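You operate a simulated robot arm through the tools that you are given. There is no shell and no other tool. Be economical: measure what you need, move in short steps, check, and stop when the job is done.

You are at the controls of a simulated robot arm. One attempt, no reset.

TASK
Wind 15 cm of belt on the roll by the display.
Fine: zero the display and free the brake before you jog; afterwards switch off and set the brake again.

It is judged by the outcome, as a careful person would: the job done as asked, and still so three seconds after it is handed in. It fails if anything else is knocked over, pushed out of place, dropped, spilled or broken.

THE ROBOT
A 6-joint arm with a two-finger gripper, on a carriage that runs on a rail from [-2.224, -0.002] to [0.116, 0] (x, y) and turns from -152 to 180 degrees about z. Base frame: it is fixed where the carriage stands at the start and does not move with it; the origin is on the floor, on the carriage's upright axis, x ahead of it, y to its left, z up; the surface under the hand at the start is at about z = 0.72. Lengths are in m, angles in degrees, forces in N, time in s.
Its first joint turns from -166.0 to 166.0 degrees. Places, roughly: belt on the bed [3.2, 2, 1]; display on the drive box [1, 0.7, 0.9]; drive box brake lever [0.8, 0.3, 0.8]; drive box jog button [0.8, 0.6, 0.9]; drive box knob [0.8, 0.4, 0.9]; main shaft [0.8, 1.9, 0.8]; zero button [0.7, 0.6, 0.8]. Payload 5 kg.
The tool frame sits at the grasp point between the pads (the TCP): z along the fingers, y along the line on which they close. The tips reach 0.03 m beyond it. Largest opening 0.176 m; the body of the gripper starts 0.153 m behind the TCP.
Orientation is that of the tool frame in the base frame, as a unit quaternion [w, x, y, z]. With the fingers straight down and closing along the base's y, the tool's x points along the base's -x, its y along +y and its z along -z.

THE INTERFACE
- The arm moves only by the tool servo_tool. Its argument "motion" is a list of rows, each a list of 2 entries, a list of its own where there are three numbers: the shift along the base's x, y, z in units of 250 mm (1.0 is 250 mm), then the turn, a rotation vector about the base's x, y, z in units of 90 degrees (1.0 is 90 degrees). In form: [[[x, y, z], [ax, ay, az]], ...]. A call has 1 to 12 rows; each row is the pose to reach, as a shift and turn from the pose commanded when the call began. "gripper" is the finger opening in mm, from 0 to 176, set as the call begins (left out, the last holds). A call with a number of a shift or a turn outside -1 to 1 is refused whole. A row lasts 0.2 s, in which the tool goes at most 0.05 m and 8.6 degrees; a call with a longer step from one row to the next is refused whole, and so is a gripper value outside its range. A pose out of reach is approached as far as the arm can. The call stops where the force on the tool passes 90 N (or 10 N more than at its start, if that is more) or the arm is blocked; 0.2 s more then pass. The fingers move at their own pace and stop on an object; they squeeze with about 33 N. The grip force told is the motor's: it shows also when the fingers shut on nothing. Time passes only in rows, and 0.2 s behind the last, so rows that repeat a pose let the fingers close. It gives the time, the measured TCP pose, the force on the tool (base axes), the opening and the grip force at its end, in the units of the frame above (readings bear some noise), with the torque about the TCP (base axes, N m) and any sound that the robot's microphone picked up, and new pictures: "views" is both (left out), scene, wrist or none.
- Cameras (640 x 400 px; columns grow to the right, rows downward): "scene" is now at [0.0592, 0.2482, 1.5869]; the picture's right is [0.25, -0.97, 0.00], its down [-0.61, -0.16, -0.78] and it looks along [0.75, 0.20, -0.63] (base axes); focal length 273 px, centre (320, 200). "wrist" rides on the gripper at [0.067, -0.009, -0.183] in the tool frame; the picture's right is [0.14, 0.99, 0.00], its down [-0.92, 0.13, -0.36] and it looks along [-0.36, 0.05, 0.93] (tool axes); focal length 251 px, centre (320, 200). There is no depth. A picture from a camera that has moved, and an enlarged one, comes with that camera's place and axes in the base frame and with its lens. The place of the scene camera against the robot may be out by one fixed shift of up to 0.025 m in any direction.
- raise_lower(by): slides the trunk up (or, below 0, down) by that many m; the arm and the scene camera ride with it, the base frame stays. It gives what a move gives, with no picture.
- roll_base(legs): drives the robot by 1 to 6 legs, each [ahead, left, turn to the left] in m, m and degrees, along the robot's own axes; the way and the turn of a leg run together, so that a leg with both is an arc; at most 1.5 m and 180 degrees a leg. The arm and the cameras ride along, it lands a little off, and it stops where it bumps. It keeps to its track: a leg is cut to what the track allows. It gives what a move gives, and a new picture of the scene camera.
- pan_tilt(pan, tilt): turns the head with the scene camera to pan (to the left, within 120 degrees either way) and tilt (down, from -29 to 69), counted from straight ahead of the robot. It gives what a move gives, and a new picture of the scene camera.
- close_up(camera, box): a new picture of the part [left, top, right, bottom] of that camera's present view, enlarged. No time passes.
- sign_off(): hands the job in; it is judged then, once.

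Work in short steps. Places have to be worked out from the pictures, the camera data and where the tool is seen: move nearer, look again, correct. Check each grasp and each placing, and mend what went wrong. You have 120 turns and 260 pictures in all, those below and enlarged ones among them. Open the gripper and draw the arm clear of the work before you hand the job in, unless the task says otherwise; then end with one line.

The tools are called after "Request:" as a command line: name --argument value ..., lists and objects as JSON in quotes. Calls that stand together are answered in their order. servo_tool: Moves the arm, as the interface text tells. Its arguments: {"type":"object","properties":{"motion":{"type":"array","items":{"type":"array"}},"gripper":{"type":"number"},"views":{"type":"string","enum":["both","scene","wrist","none"]}},"required":["motion"]} The other tools are called the same way: raise_lower (by) slides the trunk up or down; roll_base (legs) drives the base; pan_tilt (pan, tilt) turns the head that bears the scene camera; close_up (camera, box) takes an enlarged picture of a part of a camera's view; sign_off () hands the job in.

At the start:

```text
time_s: 0.0
eef_pos: [0.6517, 0.2602, 1.1953]
tool_rot: [0.0, 0.0, 1.0, 0.0]
ft_force: [-0.1, -0.5, -0.2]
torque: [0.01, 0.03, 0.03]
grip_width: 0.1762
gripper_force: 0.1
trunk travel left (down, up): [-0.15, 0.2]
robot x, y, heading: [0.0018, 0.0037, -0.1]
head pan, tilt: [14.6, 39.0]
```

scene: 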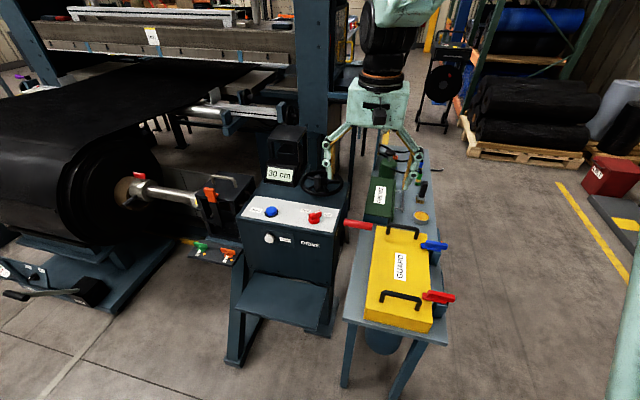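
wrist: 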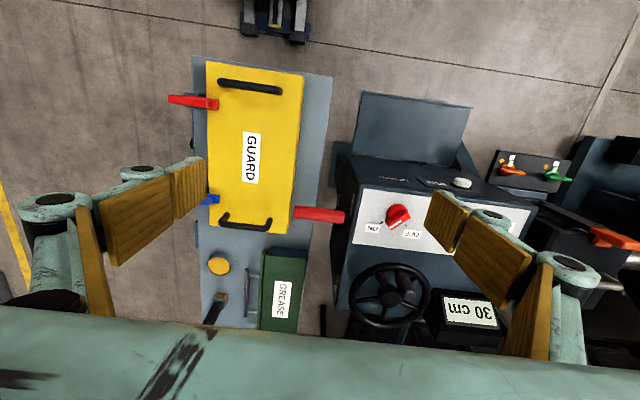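

The scene shows the drive box with display "30 cm", blue button, red knob, white button and a red brake lever. I'll zoom in on these.

Request:
close_up --camera "scene" --box '[220, 120, 380, 280]'

Request:
close_up --camera "wrist" --box '[280, 140, 540, 360]'

Request:
close_up --camera "scene" --box '[100, 140, 260, 280]'

```text
2.50 times, centred on (300, 200) of scene
camera zoom: at [0.0592, 0.2482, 1.5869], right [0.25, -0.97, 0.0], down [-0.61, -0.16, -0.78], along [0.75, 0.2, -0.63], focal length 682 px, centre (370, 200)
```

zoom: 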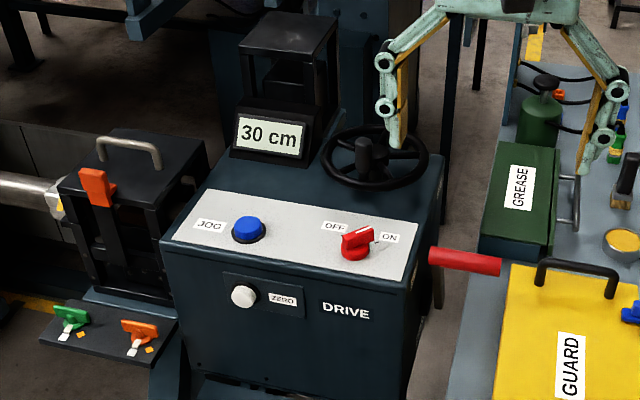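

```text
1.82 times, centred on (410, 250) of wrist
camera zoom: at [0.5844, 0.2493, 1.379], right [-0.14, 0.99, 0.0], down [0.92, 0.13, 0.36], along [0.36, 0.05, -0.93], focal length 457 px, centre (156, 109)
```

zoom: 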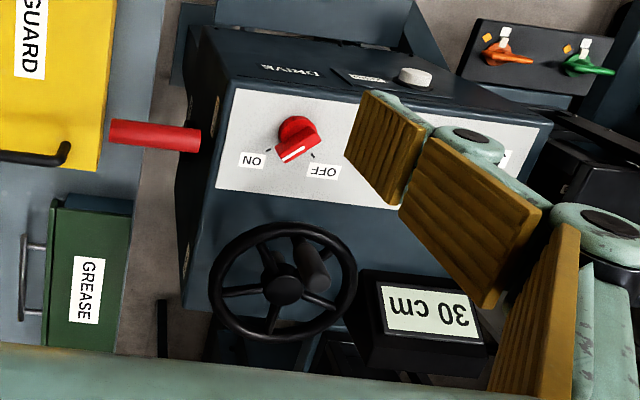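

```text
2.86 times, centred on (180, 210) of scene
camera zoom: at [0.0592, 0.2482, 1.5869], right [0.25, -0.97, 0.0], down [-0.61, -0.16, -0.78], along [0.75, 0.2, -0.63], focal length 780 px, centre (720, 171)
```

zoom: 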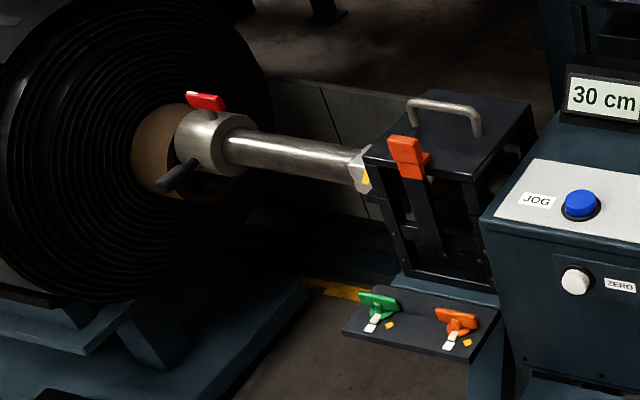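

The knob triangulates to about (0.78, 0.44, 0.90) and the blue jog button to about (0.76, 0.61, 0.90). I'll close the fingers and move over the panel's near side for a closer look.

Request:
servo_tool --motion '[[[-0.1, 0.15, 0], [0, 0, 0]], [[-0.2, 0.3, 0], [0, 0, 0]], [[-0.3, 0.45, -0.05], [0, 0, 0]], [[-0.4, 0.6, -0.15], [0, 0, 0]], [[-0.5, 0.75, -0.2], [0, 0, 0]], [[-0.5, 0.75, -0.2], [0, 0, 0]]]' --gripper 0

```text
refused: row 4 steps farther than a row can; nothing moved
```

Request:
servo_tool --motion '[[[-0.1, 0.12, 0], [0, 0, 0]], [[-0.2, 0.24, 0], [0, 0, 0]], [[-0.3, 0.36, -0.05], [0, 0, 0]], [[-0.4, 0.48, -0.1], [0, 0, 0]], [[-0.5, 0.6, -0.15], [0, 0, 0]], [[-0.5, 0.75, -0.2], [0, 0, 0]], [[-0.5, 0.75, -0.2], [0, 0, 0]], [[-0.5, 0.75, -0.2], [0, 0, 0]]]' --gripper 0

```text
time_s: 2.0
eef_pos: [0.5387, 0.4324, 1.1251]
tool_rot: [-0.012, 0.014, 1.0, -0.011]
ft_force: [-0.1, 0.0, 0.3]
torque: [0.03, -0.1, 0.02]
grip_width: 0.0
gripper_force: 33.1
trunk travel left (down, up): [-0.15, 0.2]
robot x, y, heading: [0.0002, 0.0001, -0.2]
head pan, tilt: [14.6, 39.0]
stopped in row 8: the arm was blocked; the commanded pose is now the measured one
camera scene: at [0.0577, 0.2507, 1.5861], right [0.28, -0.96, 0.0], down [-0.61, -0.18, -0.77], along [0.74, 0.22, -0.64], focal length 273 px, centre (320, 200)
camera wrist: at [0.4741, 0.4274, 1.3103], right [-0.11, 0.99, -0.02], down [0.93, 0.11, 0.34], along [0.34, 0.02, -0.94], focal length 251 px, centre (320, 200)
```

scene: 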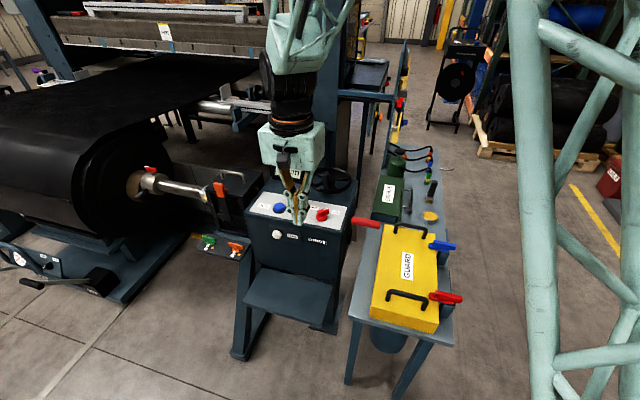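
wrist: 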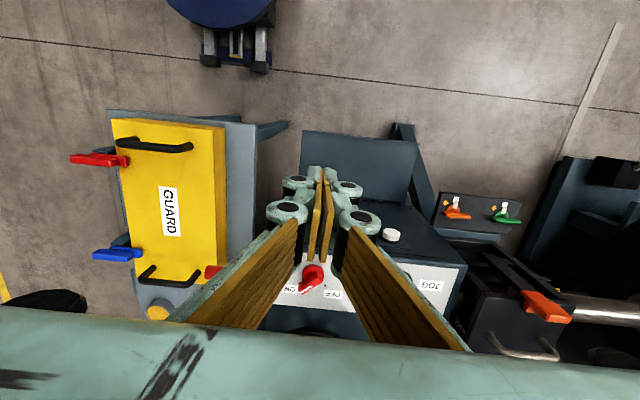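

The arm stopped slightly short, but with low forces. Now zoom on the controls.

Request:
close_up --camera "wrist" --box '[260, 220, 460, 345]'

Request:
close_up --camera "scene" --box '[230, 160, 400, 266]'

```text
3.20 times, centred on (360, 282) of wrist
camera zoom: at [0.4741, 0.4274, 1.3103], right [-0.11, 0.99, -0.02], down [0.93, 0.11, 0.34], along [0.34, 0.02, -0.94], focal length 805 px, centre (192, -64)
```

zoom: 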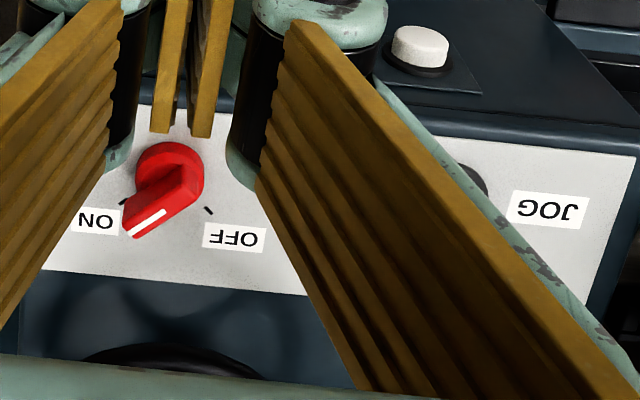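

```text
3.76 times, centred on (315, 213) of scene
camera zoom: at [0.0577, 0.2507, 1.5861], right [0.28, -0.96, 0.0], down [-0.61, -0.18, -0.77], along [0.74, 0.22, -0.64], focal length 1028 px, centre (339, 151)
```

zoom: 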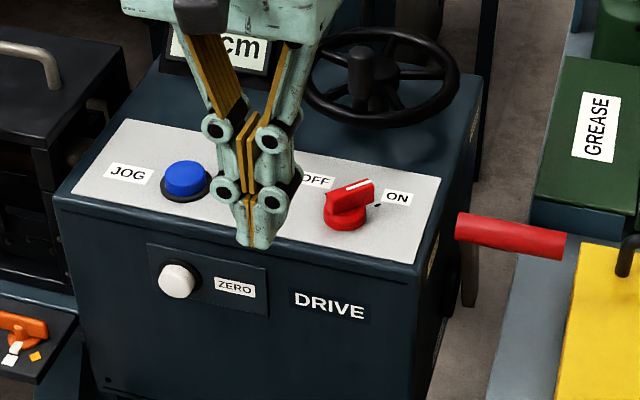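

The knob pointer is at ON already. I need to see the brake lever on the box's right side, so I'll swing the hand right and tilt it to look toward +y.

Request:
servo_tool --motion '[[[0.04, -0.15, 0.04], [0.07, 0, 0]], [[0.08, -0.3, 0.06], [0.14, 0, 0]], [[0.12, -0.45, 0.08], [0.21, 0, 0]], [[0.16, -0.6, 0.1], [0.28, 0, 0]], [[0.2, -0.75, 0.1], [0.35, 0, 0]], [[0.24, -0.9, 0.1], [0.42, 0, 0]], [[0.28, -1.0, 0.1], [0.49, 0, 0]], [[0.32, -1.0, 0.1], [0.56, 0, 0]]]' --gripper 176

```text
time_s: 3.8
eef_pos: [0.6167, 0.1801, 1.1515]
tool_rot: [-0.016, 0.008, 0.908, 0.418]
ft_force: [-0.1, -0.7, 0.4]
torque: [-0.02, -0.03, -0.06]
grip_width: 0.1759
gripper_force: 0.2
trunk travel left (down, up): [-0.15, 0.2]
robot x, y, heading: [-0.0023, 0.0019, 0.1]
head pan, tilt: [14.6, 39.0]
camera scene: at [0.0591, 0.2481, 1.5868], right [0.25, -0.97, 0.0], down [-0.61, -0.16, -0.78], along [0.75, 0.2, -0.63], focal length 273 px, centre (320, 200)
camera wrist: at [0.5528, 0.0346, 1.266], right [-0.11, 0.65, 0.76], down [0.93, -0.19, 0.3], along [0.34, 0.74, -0.58], focal length 251 px, centre (320, 200)
```

scene: 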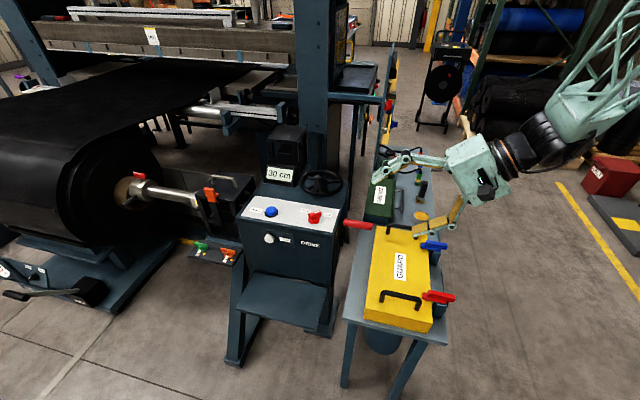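
wrist: 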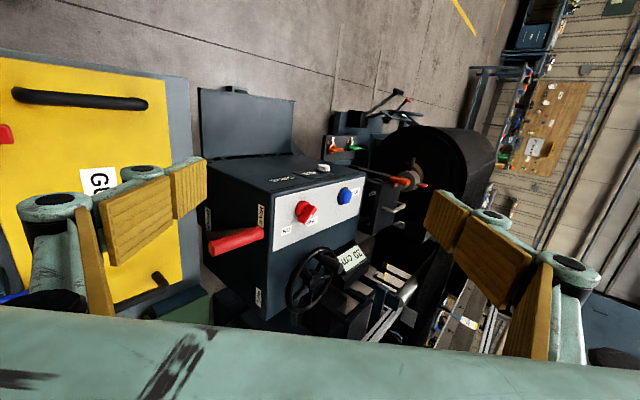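

Request:
close_up --camera "wrist" --box '[180, 170, 380, 335]'

```text
2.42 times, centred on (280, 252) of wrist
camera zoom: at [0.5528, 0.0346, 1.266], right [-0.11, 0.65, 0.76], down [0.93, -0.19, 0.3], along [0.34, 0.74, -0.58], focal length 610 px, centre (417, 73)
```

zoom: 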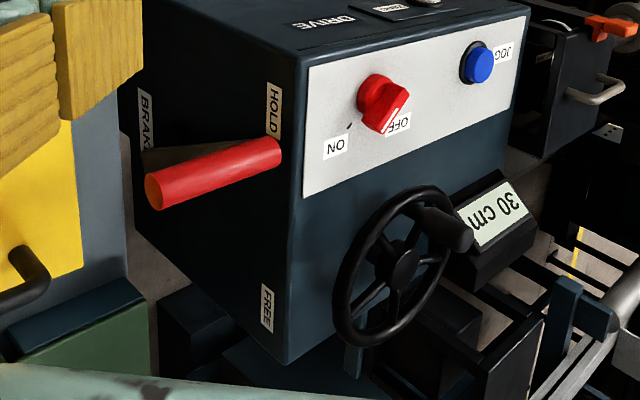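

The side labels show the lever is at HOLD, with FREE farther along +x. The grip runs along y at about (0.81, 0.225–0.33, 0.88). First I'll zero the display, starting by untilting the hand and moving left, fingers closing.

Request:
servo_tool --motion '[[[0, 0.14, 0], [-0.07, 0, 0]], [[0, 0.28, 0], [-0.14, 0, 0]], [[-0.02, 0.42, 0], [-0.21, 0, 0]], [[-0.04, 0.56, 0], [-0.28, 0, 0]], [[-0.06, 0.7, 0], [-0.35, 0, 0]], [[-0.08, 0.84, 0], [-0.42, 0, 0]], [[-0.1, 0.98, 0], [-0.49, 0, 0]], [[-0.1, 1.0, 0], [-0.56, 0, 0]]]' --gripper 0 --views "none"

Request:
servo_tool --motion '[[[0, 0.14, -0.04], [0, -0.08, 0]], [[0, 0.28, -0.08], [0, -0.16, 0]], [[0, 0.42, -0.12], [0, -0.24, 0]], [[0, 0.56, -0.16], [0, -0.32, 0]], [[0, 0.7, -0.2], [0, -0.4, 0]], [[0, 0.7, -0.2], [0, -0.48, 0]], [[0, 0.7, -0.2], [0, -0.56, 0]]]'

```text
time_s: 5.6
eef_pos: [0.5944, 0.432, 1.1501]
tool_rot: [-0.012, 0.015, 1.0, -0.012]
ft_force: [-0.4, 1.1, -1.2]
torque: [-0.05, -0.05, -0.03]
grip_width: 0.0
gripper_force: 33.0
trunk travel left (down, up): [-0.15, 0.2]
robot x, y, heading: [0.0002, 0.0006, -0.1]
head pan, tilt: [14.6, 39.0]
```

```text
time_s: 7.2
eef_pos: [0.5931, 0.6055, 1.1013]
tool_rot: [0.416, 0.017, 0.909, -0.003]
ft_force: [0.5, 0.1, 0.6]
torque: [0.05, 0.09, 0.1]
grip_width: 0.0
gripper_force: 32.9
trunk travel left (down, up): [-0.15, 0.2]
robot x, y, heading: [-0.0003, -0.0022, 0.0]
head pan, tilt: [14.6, 39.0]
camera scene: at [0.0592, 0.2475, 1.587], right [0.25, -0.97, 0.0], down [-0.61, -0.16, -0.78], along [0.75, 0.2, -0.63], focal length 273 px, centre (320, 200)
camera wrist: at [0.4088, 0.6015, 1.1694], right [-0.06, 0.99, -0.1], down [0.33, 0.11, 0.94], along [0.94, 0.02, -0.34], focal length 251 px, centre (320, 200)
```

scene: 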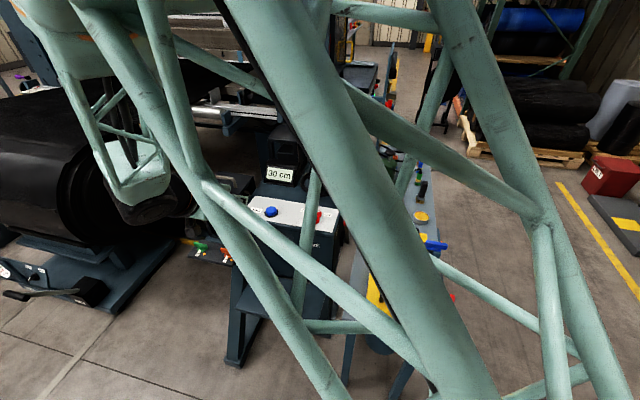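
wrist: 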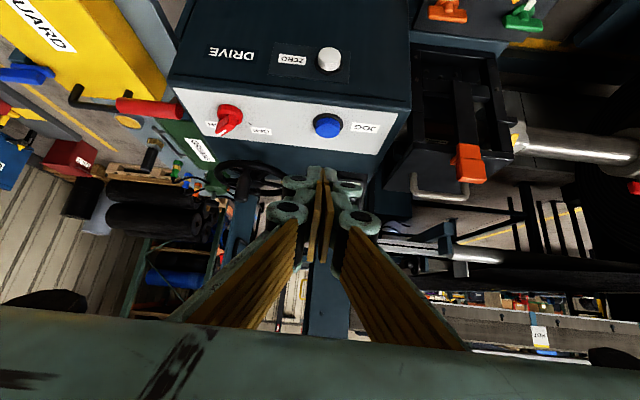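

Refined positions: zero button near (0.722, 0.602, 0.80), jog near (0.752, 0.607, 0.915). I'll lower the tilted, closed fingers in front of the zero button.

Request:
servo_tool --motion '[[[0, 0, -0.18], [0, 0, 0]], [[0, 0, -0.36], [0, 0, 0]], [[0, 0, -0.54], [0, 0, 0]], [[0, 0, -0.72], [0, 0, 0]], [[0, 0, -0.9], [0, 0, 0]], [[0, -0.01, -1.0], [0, 0, 0]]]' --gripper 0

```text
time_s: 8.6
eef_pos: [0.5924, 0.6036, 0.849]
tool_rot: [0.415, 0.017, 0.91, -0.003]
ft_force: [-0.8, 0.2, 0.2]
torque: [0.0, -0.06, -0.04]
grip_width: 0.0
gripper_force: 32.9
trunk travel left (down, up): [-0.15, 0.2]
robot x, y, heading: [-0.0007, -0.001, 0.3]
head pan, tilt: [14.6, 39.0]
camera scene: at [0.0592, 0.2483, 1.5868], right [0.25, -0.97, 0.0], down [-0.61, -0.16, -0.78], along [0.75, 0.2, -0.63], focal length 273 px, centre (320, 200)
camera wrist: at [0.4082, 0.5997, 0.9186], right [-0.06, 0.99, -0.1], down [0.34, 0.11, 0.94], along [0.94, 0.02, -0.34], focal length 251 px, centre (320, 200)
```

scene: 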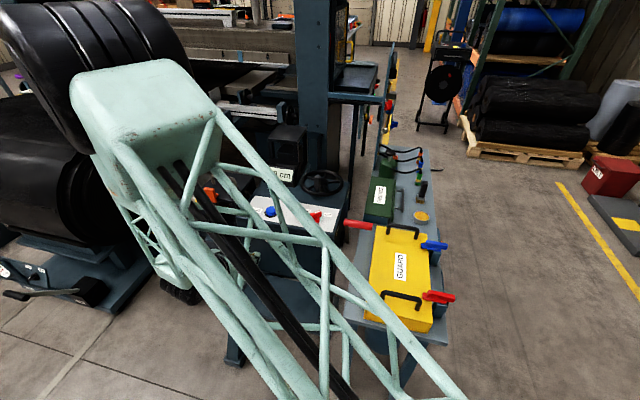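
wrist: 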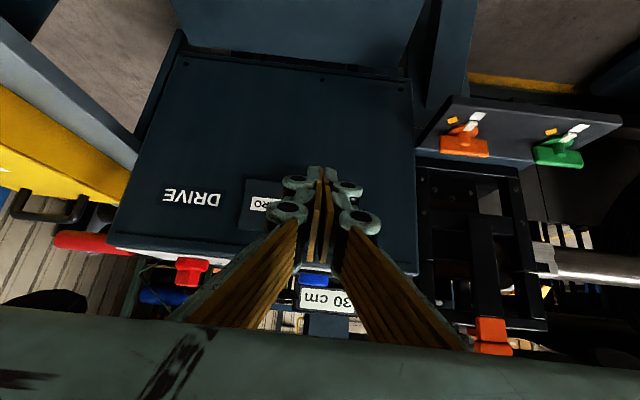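

The fingertips line up with where the zero button should be. I'll lower to z≈0.81 and advance slowly until contact.

Request:
servo_tool --motion '[[[0.06, 0, -0.1], [0, 0, 0]], [[0.14, 0, -0.16], [0, 0, 0]], [[0.22, 0, -0.16], [0, 0, 0]], [[0.28, 0, -0.16], [0, 0, 0]], [[0.32, 0, -0.16], [0, 0, 0]]]'

```text
time_s: 9.8
eef_pos: [0.6765, 0.6046, 0.8092]
tool_rot: [0.415, 0.017, 0.91, -0.003]
ft_force: [-0.9, -0.4, -0.1]
torque: [0.02, 0.01, 0.01]
grip_width: 0.0
gripper_force: 32.9
trunk travel left (down, up): [-0.15, 0.2]
robot x, y, heading: [0.0011, -0.0004, -0.2]
head pan, tilt: [14.6, 39.0]
camera scene: at [0.0589, 0.2481, 1.5869], right [0.25, -0.97, 0.0], down [-0.61, -0.16, -0.78], along [0.75, 0.2, -0.63], focal length 273 px, centre (320, 200)
camera wrist: at [0.4914, 0.5998, 0.8795], right [-0.06, 0.99, -0.1], down [0.34, 0.11, 0.94], along [0.94, 0.02, -0.34], focal length 251 px, centre (320, 200)
```

scene: 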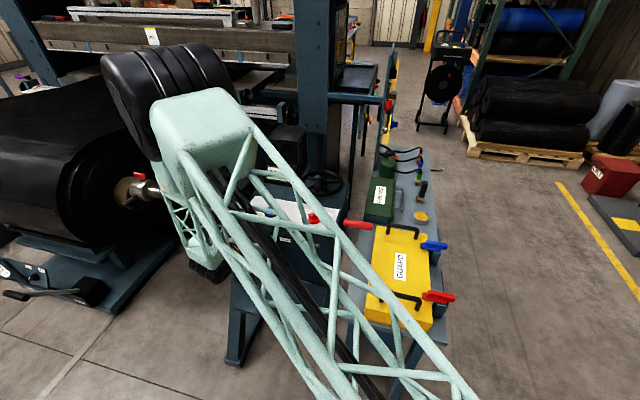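
wrist: 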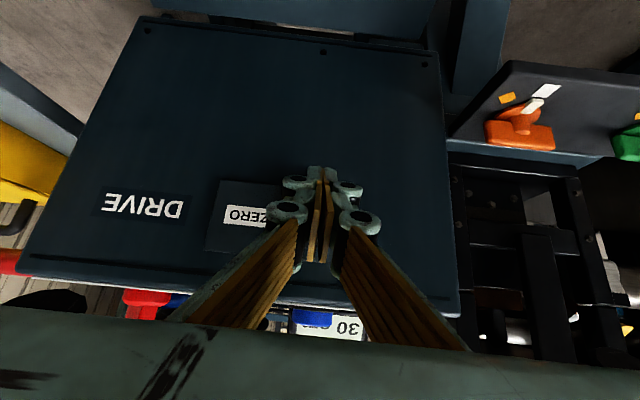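

Request:
close_up --camera "wrist" --box '[220, 140, 420, 265]'

```text
3.20 times, centred on (320, 202) of wrist
camera zoom: at [0.4914, 0.5998, 0.8795], right [-0.06, 0.99, -0.1], down [0.34, 0.11, 0.94], along [0.94, 0.02, -0.34], focal length 805 px, centre (320, 192)
```

zoom: 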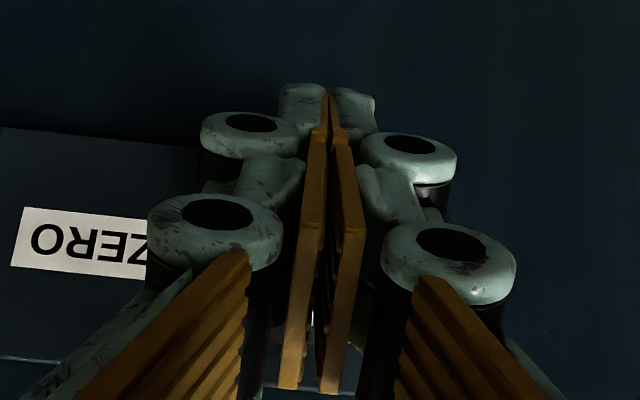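

No contact yet; fingertips are just ahead of the button. Pushing forward in fine steps.

Request:
servo_tool --motion '[[[0.02, 0, 0], [0, 0, 0]], [[0.04, 0, 0], [0, 0, 0]], [[0.05, 0, 0], [0, 0, 0]], [[0.06, 0, 0], [0, 0, 0]]]' --views "wrist"

```text
time_s: 10.8
eef_pos: [0.6848, 0.6036, 0.8089]
tool_rot: [0.414, 0.016, 0.91, -0.004]
ft_force: [-45.0, -10.1, 9.6]
torque: [-0.12, -0.09, -0.34]
grip_width: 0.006
gripper_force: 45.3
trunk travel left (down, up): [-0.15, 0.2]
robot x, y, heading: [0.001, -0.0027, -0.1]
head pan, tilt: [14.6, 39.0]
heard: click
camera wrist: at [0.5009, 0.5999, 0.8794], right [-0.06, 0.99, -0.1], down [0.34, 0.11, 0.94], along [0.94, 0.02, -0.34], focal length 251 px, centre (320, 200)
```

wrist: 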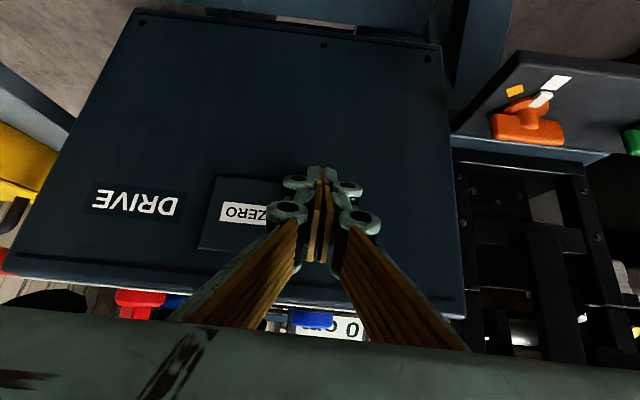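

A click was heard and the display now starts with "0". I'll back off and raise the hand to check the display.

Request:
servo_tool --motion '[[[-0.1, 0, 0], [0, 0, 0]], [[-0.25, 0, 0.05], [0, 0, 0]], [[-0.35, 0, 0.2], [0, 0, 0]], [[-0.4, 0, 0.38], [0, 0, 0]], [[-0.4, 0, 0.57], [0, 0, 0]], [[-0.4, 0, 0.76], [0, 0, 0]], [[-0.4, 0, 0.94], [0, 0, 0]]]'

Request:
close_up --camera "wrist" --box '[180, 80, 440, 242]'

```text
time_s: 12.4
eef_pos: [0.5875, 0.6054, 1.0433]
tool_rot: [0.414, 0.017, 0.91, -0.004]
ft_force: [0.5, 0.3, -0.6]
torque: [-0.06, -0.05, -0.04]
grip_width: 0.0
gripper_force: 45.3
trunk travel left (down, up): [-0.15, 0.2]
robot x, y, heading: [-0.0015, 0.0013, 0.2]
head pan, tilt: [14.6, 39.0]
camera scene: at [0.0593, 0.2487, 1.5869], right [0.25, -0.97, 0.0], down [-0.61, -0.16, -0.78], along [0.75, 0.2, -0.63], focal length 273 px, centre (320, 200)
camera wrist: at [0.4032, 0.6013, 1.1135], right [-0.06, 0.99, -0.1], down [0.34, 0.11, 0.94], along [0.94, 0.02, -0.34], focal length 251 px, centre (320, 200)
```

scene: 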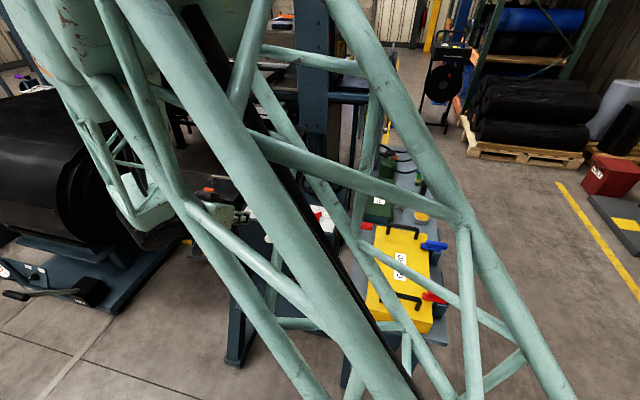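
wrist: 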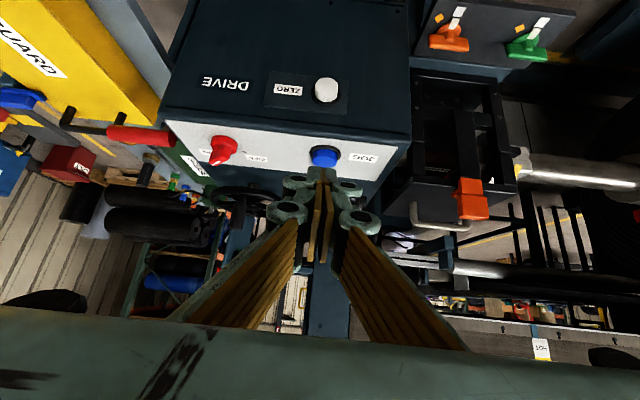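

```text
2.46 times, centred on (310, 161) of wrist
camera zoom: at [0.4032, 0.6013, 1.1135], right [-0.06, 0.99, -0.1], down [0.34, 0.11, 0.94], along [0.94, 0.02, -0.34], focal length 619 px, centre (345, 296)
```

zoom: 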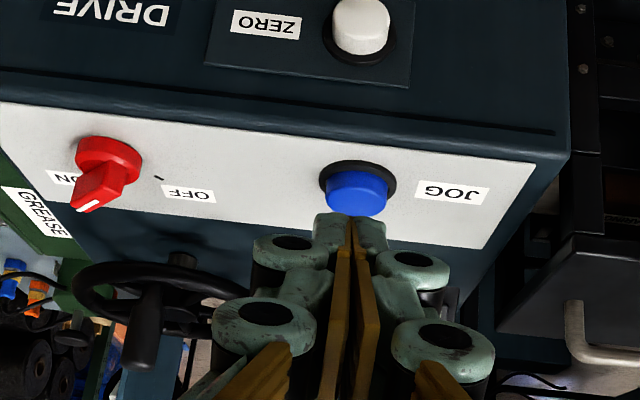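

Zero button seen released. Now untilt the hand, raise and shift right while opening, so the display becomes visible.

Request:
servo_tool --motion '[[[0, -0.1, 0.06], [0, 0.08, 0]], [[0, -0.25, 0.12], [0, 0.16, 0]], [[0, -0.4, 0.18], [0, 0.24, 0]], [[0, -0.55, 0.24], [0, 0.32, 0]], [[0.04, -0.7, 0.3], [0, 0.4, 0]], [[0.08, -0.85, 0.3], [0, 0.48, 0]], [[0.12, -1, 0.3], [0, 0.55, 0]]]' --gripper 70 --views "none"

Request:
roll_base --legs '[[0.1, 0, 0]]'

```text
time_s: 14.0
eef_pos: [0.6185, 0.354, 1.1172]
tool_rot: [-0.005, 0.014, 1.0, -0.011]
ft_force: [-0.7, 1.1, -0.2]
torque: [-0.13, -0.04, 0.01]
grip_width: 0.0702
gripper_force: 0.1
trunk travel left (down, up): [-0.15, 0.2]
robot x, y, heading: [0.0016, 0.0053, -0.0]
head pan, tilt: [14.6, 39.0]
```

```text
time_s: 15.2
eef_pos: [0.7173, 0.3538, 1.1191]
tool_rot: [-0.004, 0.014, 1.0, -0.009]
ft_force: [0.4, 0.2, -0.3]
torque: [-0.02, -0.04, -0.02]
grip_width: 0.0701
gripper_force: 0.1
trunk travel left (down, up): [-0.15, 0.2]
robot x, y, heading: [0.1009, -0.0029, -0.1]
head pan, tilt: [14.6, 39.0]
camera scene: at [0.1594, 0.2484, 1.5868], right [0.25, -0.97, 0.0], down [-0.61, -0.16, -0.78], along [0.75, 0.2, -0.63], focal length 273 px, centre (320, 200)
```

scene: 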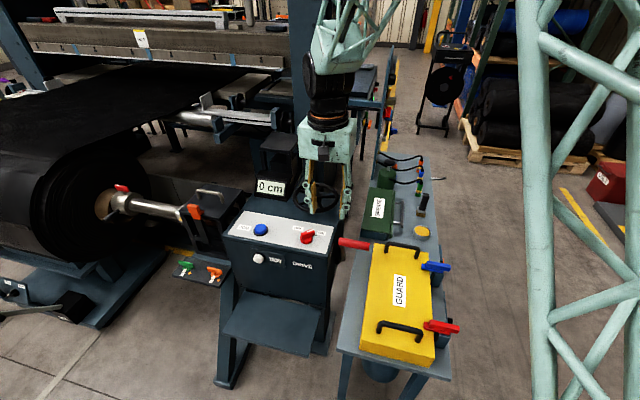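

The display reads "0 cm". Next, yaw the hand 90° so the fingers straddle the lever grip along x, hovering over it.

Request:
servo_tool --motion '[[[0, -0.06, 0.02], [0, 0, 0.09]], [[0, -0.12, 0.04], [0, 0, 0.18]], [[0.02, -0.18, 0.04], [0, 0, 0.27]], [[0.06, -0.24, 0.04], [0, 0, 0.36]], [[0.1, -0.3, 0.04], [0, 0, 0.45]], [[0.16, -0.3, 0.04], [0, 0, 0.54]], [[0.22, -0.3, 0.04], [0, 0, 0.63]], [[0.28, -0.3, 0.04], [0, 0, 0.72]], [[0.34, -0.3, 0.04], [0, 0, 0.81]], [[0.36, -0.3, 0.04], [0, 0, 0.9]], [[0.37, -0.3, 0.04], [0, 0, 1.0]]]' --gripper 80

```text
refused: row 11 steps farther than a row can; nothing moved
```

Request:
servo_tool --motion '[[[0, -0.06, 0.02], [0, 0, 0.09]], [[0, -0.12, 0.04], [0, 0, 0.18]], [[0.02, -0.18, 0.04], [0, 0, 0.27]], [[0.06, -0.24, 0.04], [0, 0, 0.36]], [[0.1, -0.3, 0.04], [0, 0, 0.45]], [[0.16, -0.3, 0.04], [0, 0, 0.54]], [[0.22, -0.3, 0.04], [0, 0, 0.63]], [[0.28, -0.3, 0.04], [0, 0, 0.72]], [[0.34, -0.3, 0.04], [0, 0, 0.81]], [[0.36, -0.3, 0.04], [0, 0, 0.9]], [[0.37, -0.3, 0.04], [0, 0, 0.99]]]' --gripper 80

```text
time_s: 17.6
eef_pos: [0.8108, 0.2783, 1.1287]
tool_rot: [0.004, -0.692, 0.721, -0.01]
ft_force: [-0.2, 0.6, 0.4]
torque: [0.01, -0.01, -0.02]
grip_width: 0.0801
gripper_force: 0.0
trunk travel left (down, up): [-0.15, 0.2]
robot x, y, heading: [0.0994, 0.0011, -0.1]
head pan, tilt: [14.6, 39.0]
camera scene: at [0.1594, 0.2483, 1.5869], right [0.25, -0.97, 0.0], down [-0.61, -0.16, -0.78], along [0.75, 0.2, -0.63], focal length 273 px, centre (320, 200)
camera wrist: at [0.8128, 0.2131, 1.3134], right [-1.0, -0.1, -0.02], down [-0.1, 0.93, 0.35], along [-0.02, 0.35, -0.94], focal length 251 px, centre (320, 200)
```

scene: 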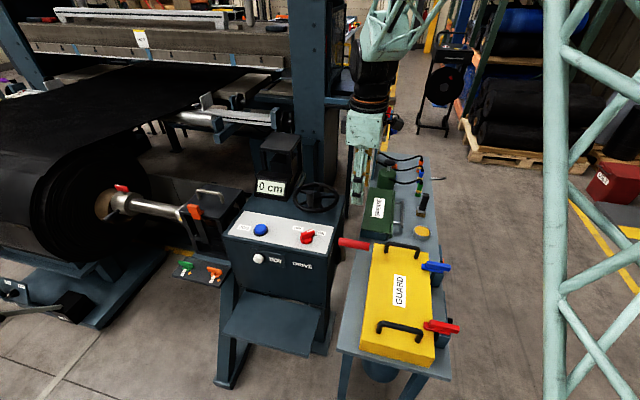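
wrist: 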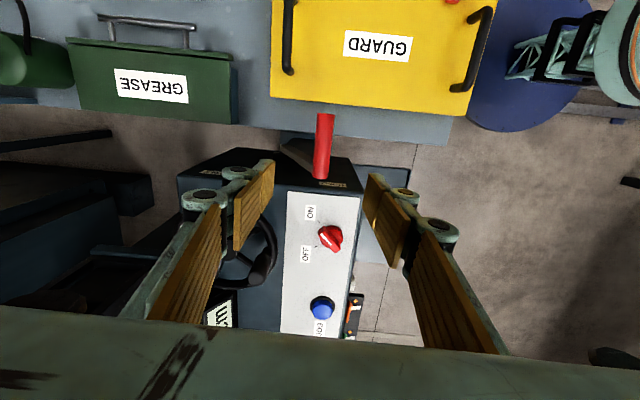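

Request:
close_up --camera "wrist" --box '[170, 100, 410, 250]'

```text
2.67 times, centred on (290, 175) of wrist
camera zoom: at [0.8128, 0.2131, 1.3134], right [-1.0, -0.1, -0.02], down [-0.1, 0.93, 0.35], along [-0.02, 0.35, -0.94], focal length 670 px, centre (400, 267)
```

zoom: 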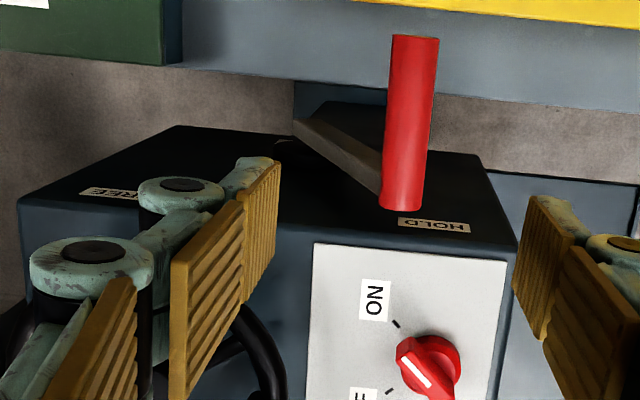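

The lever arm pivots near x≈0.9 below, so the grip should swing from x=0.81 (HOLD) to about 0.98 (FREE). I'll descend so the fingers straddle the grip.

Request:
servo_tool --motion '[[[0, 0, -0.18], [0, 0, 0]], [[0, 0, -0.36], [0, 0, 0]], [[0, 0.01, -0.54], [0, 0, 0]], [[0, 0.02, -0.72], [0, 0, 0]], [[0, 0.02, -0.85], [0, 0, 0]], [[0, 0.02, -0.97], [0, 0, 0]]]' --gripper 70

```text
time_s: 19.0
eef_pos: [0.809, 0.2836, 0.8823]
tool_rot: [0.006, -0.691, 0.722, -0.011]
ft_force: [-1.2, 0.5, 0.3]
torque: [0.06, -0.07, 0.01]
grip_width: 0.0698
gripper_force: 0.1
trunk travel left (down, up): [-0.15, 0.2]
robot x, y, heading: [0.1029, 0.0005, 0.0]
head pan, tilt: [14.6, 39.0]
camera scene: at [0.1591, 0.2481, 1.5869], right [0.25, -0.97, 0.0], down [-0.61, -0.16, -0.78], along [0.75, 0.2, -0.63], focal length 273 px, centre (320, 200)
camera wrist: at [0.8111, 0.2176, 1.0673], right [-1.0, -0.09, -0.02], down [-0.1, 0.93, 0.35], along [-0.01, 0.35, -0.94], focal length 251 px, centre (320, 200)
```

scene: 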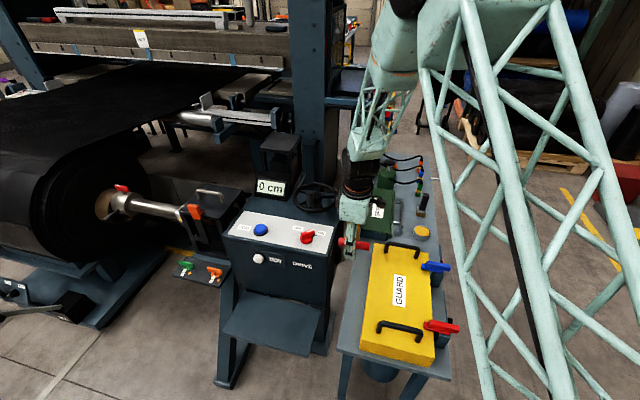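
wrist: 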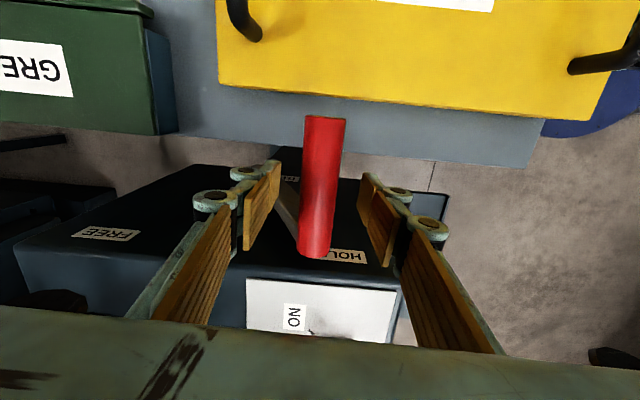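

The grip is between the fingers. I'll narrow the fingers to cage it and sweep along the arc toward FREE.

Request:
servo_tool --motion '[[[0, 0, 0], [0, 0, 0]], [[0.02, 0, 0.01], [0, 0, 0]], [[0.1, 0, 0.03], [0, 0, 0]], [[0.18, 0, 0.05], [0, 0, 0]], [[0.26, 0, 0.065], [0, 0, 0]], [[0.34, 0, 0.07], [0, 0, 0]]]' --gripper 40

```text
time_s: 20.4
eef_pos: [0.8977, 0.2833, 0.9032]
tool_rot: [0.004, -0.692, 0.722, -0.01]
ft_force: [-0.7, -0.5, 0.4]
torque: [0.03, -0.08, -0.01]
grip_width: 0.0401
gripper_force: 0.1
trunk travel left (down, up): [-0.15, 0.2]
robot x, y, heading: [0.1043, -0.0007, -0.1]
head pan, tilt: [14.6, 39.0]
camera scene: at [0.1594, 0.2484, 1.5868], right [0.25, -0.97, 0.0], down [-0.61, -0.16, -0.78], along [0.75, 0.2, -0.63], focal length 273 px, centre (320, 200)
camera wrist: at [0.899, 0.2179, 1.0877], right [-1.0, -0.09, -0.02], down [-0.1, 0.93, 0.35], along [-0.01, 0.35, -0.94], focal length 251 px, centre (320, 200)
```

scene: 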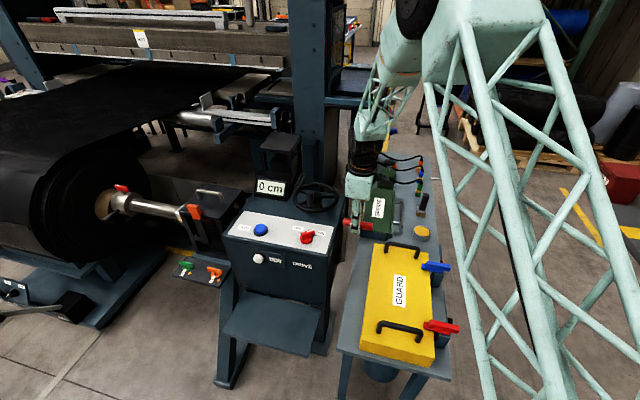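
wrist: 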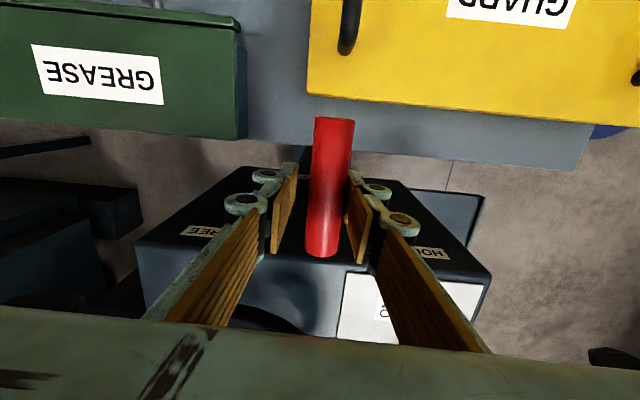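

The lever follows and is now mid-swing. Continue along the arc to FREE.

Request:
servo_tool --motion '[[[0.08, 0, -0.005], [0, 0, 0]], [[0.16, 0, -0.02], [0, 0, 0]], [[0.24, 0, -0.04], [0, 0, 0]], [[0.3, 0, -0.06], [0, 0, 0]], [[0.34, 0, -0.07], [0, 0, 0]], [[0.37, 0, -0.08], [0, 0, 0]]]'

```text
time_s: 21.8
eef_pos: [0.9881, 0.2844, 0.883]
tool_rot: [0.003, -0.691, 0.723, -0.01]
ft_force: [-9.3, 0.9, 1.5]
torque: [-0.02, 0.05, 0.13]
grip_width: 0.0434
gripper_force: 4.8
trunk travel left (down, up): [-0.15, 0.2]
robot x, y, heading: [0.104, -0.0009, -0.2]
head pan, tilt: [14.6, 39.0]
camera scene: at [0.1587, 0.2483, 1.5869], right [0.25, -0.97, 0.0], down [-0.61, -0.16, -0.78], along [0.75, 0.2, -0.63], focal length 273 px, centre (320, 200)
camera wrist: at [0.9894, 0.218, 1.067], right [-1.0, -0.1, -0.02], down [-0.1, 0.93, 0.35], along [-0.02, 0.35, -0.94], focal length 251 px, centre (320, 200)
```

scene: 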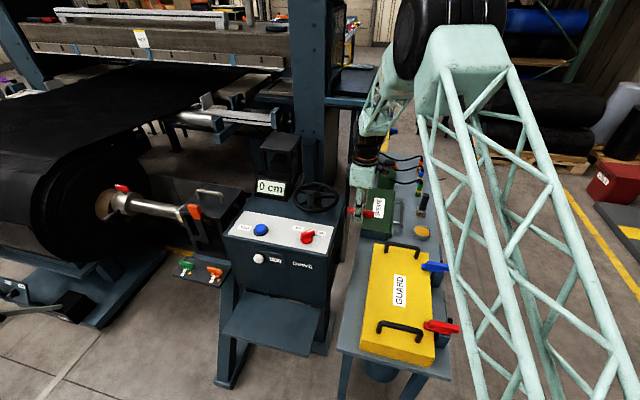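
wrist: 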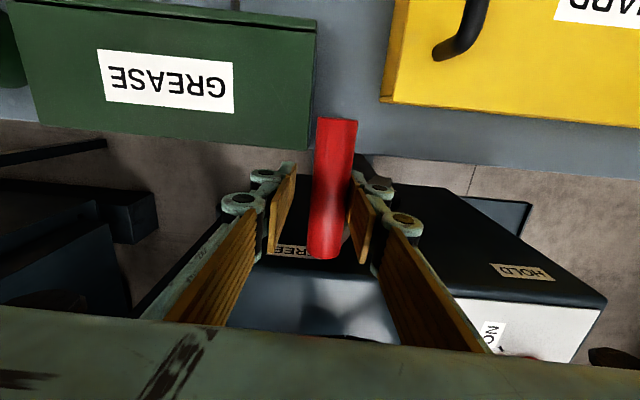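

The grip has reached FREE with slight resistance. I'll press a few mm more to confirm the stop.

Request:
servo_tool --motion '[[[0.015, 0, -0.005], [0, 0, 0]], [[0.03, 0, -0.01], [0, 0, 0]], [[0.03, 0, -0.01], [0, 0, 0]]]' --views "none"

```text
time_s: 22.6
eef_pos: [0.9921, 0.2847, 0.8808]
tool_rot: [0.004, -0.692, 0.722, -0.009]
ft_force: [-35.8, -4.5, 11.3]
torque: [-0.05, 0.31, 0.7]
grip_width: 0.0529
gripper_force: 17.3
trunk travel left (down, up): [-0.15, 0.2]
robot x, y, heading: [0.0992, 0.0003, 0.2]
head pan, tilt: [14.6, 39.0]
```

Firm stop reached. I'll back off, open and lift straight up.

Request:
servo_tool --motion '[[[-0.04, 0, 0.01], [0, 0, 0]], [[-0.04, 0, 0.01], [0, 0, 0]], [[-0.04, 0, 0.1], [0, 0, 0]], [[-0.04, 0, 0.28], [0, 0, 0]], [[-0.04, 0, 0.46], [0, 0, 0]], [[-0.04, 0, 0.64], [0, 0, 0]], [[-0.04, 0, 0.82], [0, 0, 0]], [[-0.04, 0, 1.0], [0, 0, 0]]]' --gripper 70

```text
time_s: 24.4
eef_pos: [0.9847, 0.2834, 1.1299]
tool_rot: [0.004, -0.691, 0.723, -0.011]
ft_force: [-1.2, 1.0, -0.5]
torque: [-0.01, -0.02, -0.01]
grip_width: 0.0702
gripper_force: 0.2
trunk travel left (down, up): [-0.15, 0.2]
robot x, y, heading: [0.0995, -0.0015, -0.2]
head pan, tilt: [14.6, 39.0]
camera scene: at [0.1594, 0.2483, 1.587], right [0.25, -0.97, 0.0], down [-0.61, -0.16, -0.78], along [0.75, 0.2, -0.63], focal length 273 px, centre (320, 200)
camera wrist: at [0.9871, 0.2165, 1.3152], right [-1.0, -0.09, -0.02], down [-0.1, 0.93, 0.35], along [-0.01, 0.35, -0.94], focal length 251 px, centre (320, 200)
```

scene: 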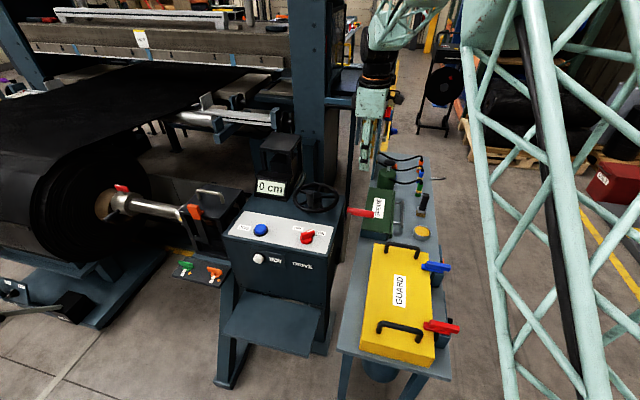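
wrist: 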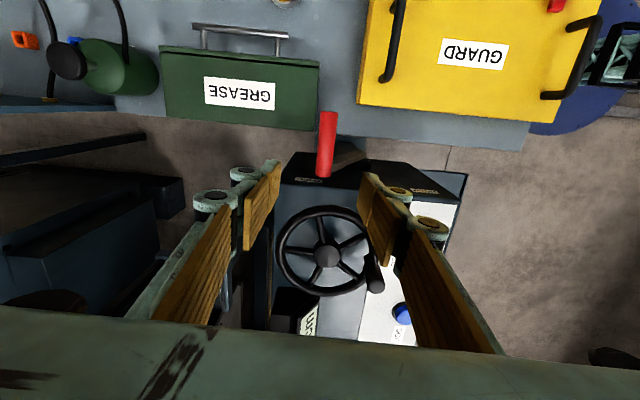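

The lever stays at FREE. Now I'll yaw back, moving back and left over the front of the panel with closed fingers.

Request:
servo_tool --motion '[[[-0.1, 0, 0.06], [0, 0, -0.09]], [[-0.25, 0, 0.12], [0, 0, -0.18]], [[-0.4, 0, 0.16], [0, 0, -0.27]], [[-0.55, 0.05, 0.2], [0, 0, -0.36]], [[-0.7, 0.1, 0.2], [0, 0, -0.45]], [[-0.84, 0.2, 0.2], [0, 0, -0.54]], [[-0.94, 0.34, 0.2], [0, 0, -0.63]], [[-1, 0.5, 0.2], [0, 0, -0.72]], [[-1, 0.68, 0.2], [0, 0, -0.81]], [[-1, 0.86, 0.2], [0, 0, -0.9]], [[-1, 1, 0.2], [0, 0, -0.98]]]' --gripper 0 --views "none"

Request:
servo_tool --motion '[[[-0.06, 0.06, 0], [0, -0.09, 0]], [[-0.12, 0.12, 0], [0, -0.18, 0]], [[-0.18, 0.18, 0], [0, -0.27, 0]], [[-0.18, 0.25, 0], [0, -0.36, 0]], [[-0.18, 0.3, 0], [0, -0.445, 0]], [[-0.18, 0.3, -0.14], [0, -0.445, 0]], [[-0.18, 0.3, -0.28], [0, -0.445, 0]]]'

```text
time_s: 26.8
eef_pos: [0.7386, 0.5326, 1.1803]
tool_rot: [-0.004, 0.007, 1.0, -0.01]
ft_force: [0.1, -0.3, -1.7]
torque: [0.05, 0.0, -0.03]
grip_width: 0.0
gripper_force: 33.1
trunk travel left (down, up): [-0.15, 0.2]
robot x, y, heading: [0.1032, -0.0015, 0.3]
head pan, tilt: [14.6, 39.0]
```

```text
time_s: 28.4
eef_pos: [0.6913, 0.6099, 1.1096]
tool_rot: [0.339, 0.01, 0.941, -0.008]
ft_force: [-0.1, 0.2, 0.6]
torque: [0.06, 0.03, 0.08]
grip_width: 0.0
gripper_force: 33.4
trunk travel left (down, up): [-0.15, 0.2]
robot x, y, heading: [0.1017, 0.0031, -0.0]
head pan, tilt: [14.6, 39.0]
camera scene: at [0.1596, 0.2481, 1.5868], right [0.25, -0.97, 0.0], down [-0.61, -0.16, -0.78], along [0.75, 0.2, -0.63], focal length 273 px, centre (320, 200)
camera wrist: at [0.5215, 0.605, 1.2097], right [-0.08, 0.99, -0.1], down [0.48, 0.12, 0.87], along [0.87, 0.03, -0.49], focal length 251 px, centre (320, 200)
```

scene: 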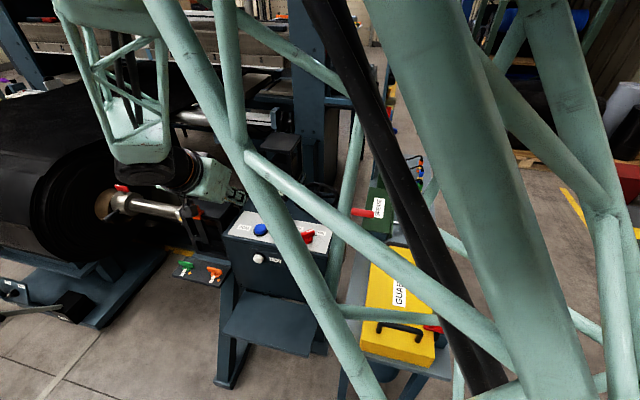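
wrist: 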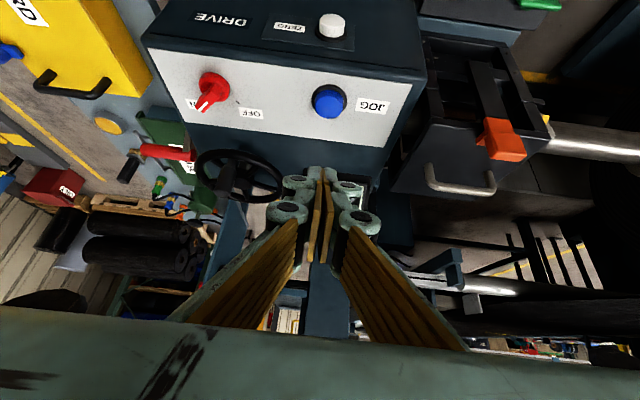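

The jog button is at about (0.757, 0.610, 0.915). I'll hover the fingertips roughly 2–3 cm above it.

Request:
servo_tool --motion '[[[0.08, 0, -0.14], [0, 0, 0]], [[0.16, 0, -0.28], [0, 0, 0]], [[0.22, 0, -0.4], [0, 0, 0]], [[0.235, 0, -0.5], [0, 0, 0]], [[0.235, 0, -0.53], [0, 0, 0]]]'

Request:
close_up --camera "wrist" --box '[220, 150, 420, 345]'

```text
time_s: 29.6
eef_pos: [0.7505, 0.6112, 0.9784]
tool_rot: [0.338, 0.009, 0.941, -0.008]
ft_force: [0.1, -0.5, -0.6]
torque: [-0.03, -0.03, -0.02]
grip_width: 0.0
gripper_force: 33.0
trunk travel left (down, up): [-0.15, 0.2]
robot x, y, heading: [0.1054, 0.0003, 0.1]
head pan, tilt: [14.6, 39.0]
camera scene: at [0.1596, 0.2485, 1.5869], right [0.25, -0.97, 0.0], down [-0.61, -0.16, -0.78], along [0.75, 0.2, -0.63], focal length 273 px, centre (320, 200)
camera wrist: at [0.5799, 0.6051, 1.078], right [-0.08, 0.99, -0.1], down [0.48, 0.12, 0.87], along [0.87, 0.03, -0.49], focal length 251 px, centre (320, 200)
```

scene: 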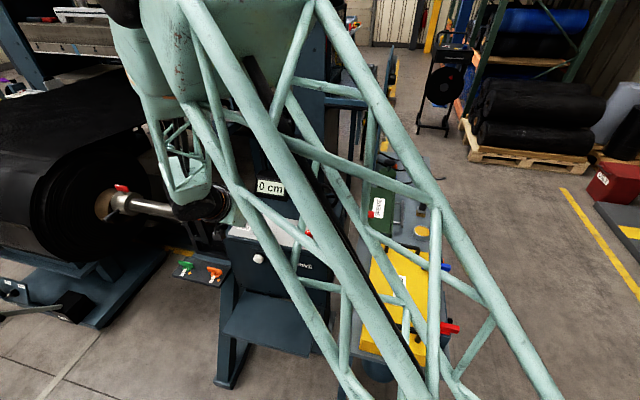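
wrist: 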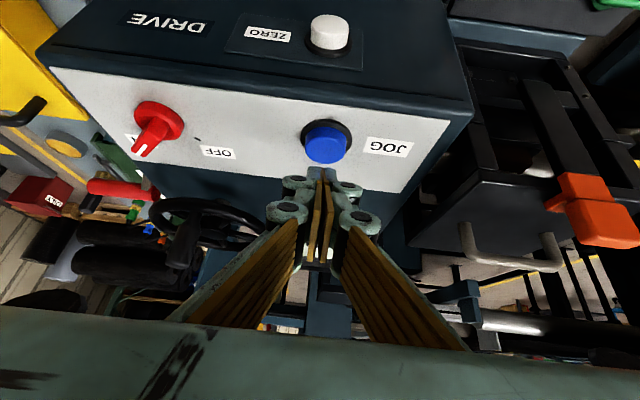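

```text
2.05 times, centred on (320, 248) of wrist
camera zoom: at [0.5799, 0.6051, 1.078], right [-0.08, 0.99, -0.1], down [0.48, 0.12, 0.87], along [0.87, 0.03, -0.49], focal length 516 px, centre (320, 103)
```

zoom: 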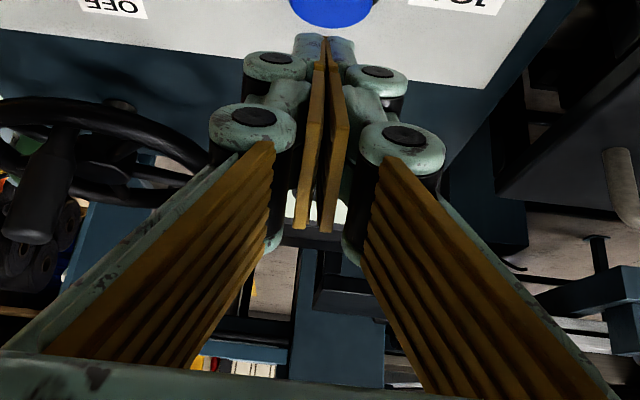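

The scene camera can see the display "0 cm". I'll descend gently toward first contact and check force.

Request:
servo_tool --motion '[[[0.005, -0.005, -0.06], [0, 0, 0]], [[0.01, -0.005, -0.1], [0, 0, 0]]]' --views "scene"

```text
time_s: 30.2
eef_pos: [0.7524, 0.6097, 0.953]
tool_rot: [0.338, 0.01, 0.941, -0.008]
ft_force: [-0.5, 0.1, -0.5]
torque: [0.01, 0.01, 0.02]
grip_width: 0.0
gripper_force: 33.3
trunk travel left (down, up): [-0.15, 0.2]
robot x, y, heading: [0.1005, -0.0, 0.1]
head pan, tilt: [14.6, 39.0]
camera scene: at [0.1595, 0.2483, 1.5868], right [0.25, -0.97, 0.0], down [-0.61, -0.16, -0.78], along [0.75, 0.2, -0.63], focal length 273 px, centre (320, 200)
```

scene: 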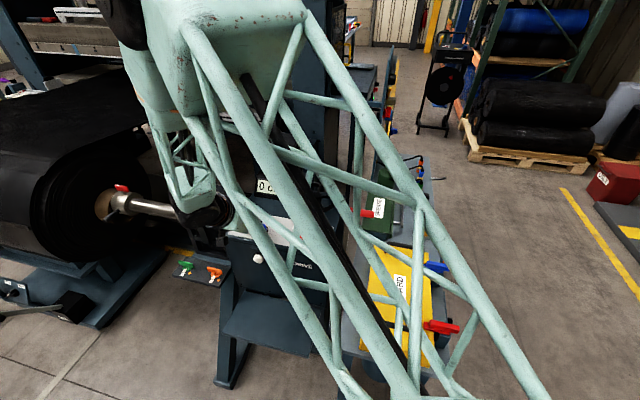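

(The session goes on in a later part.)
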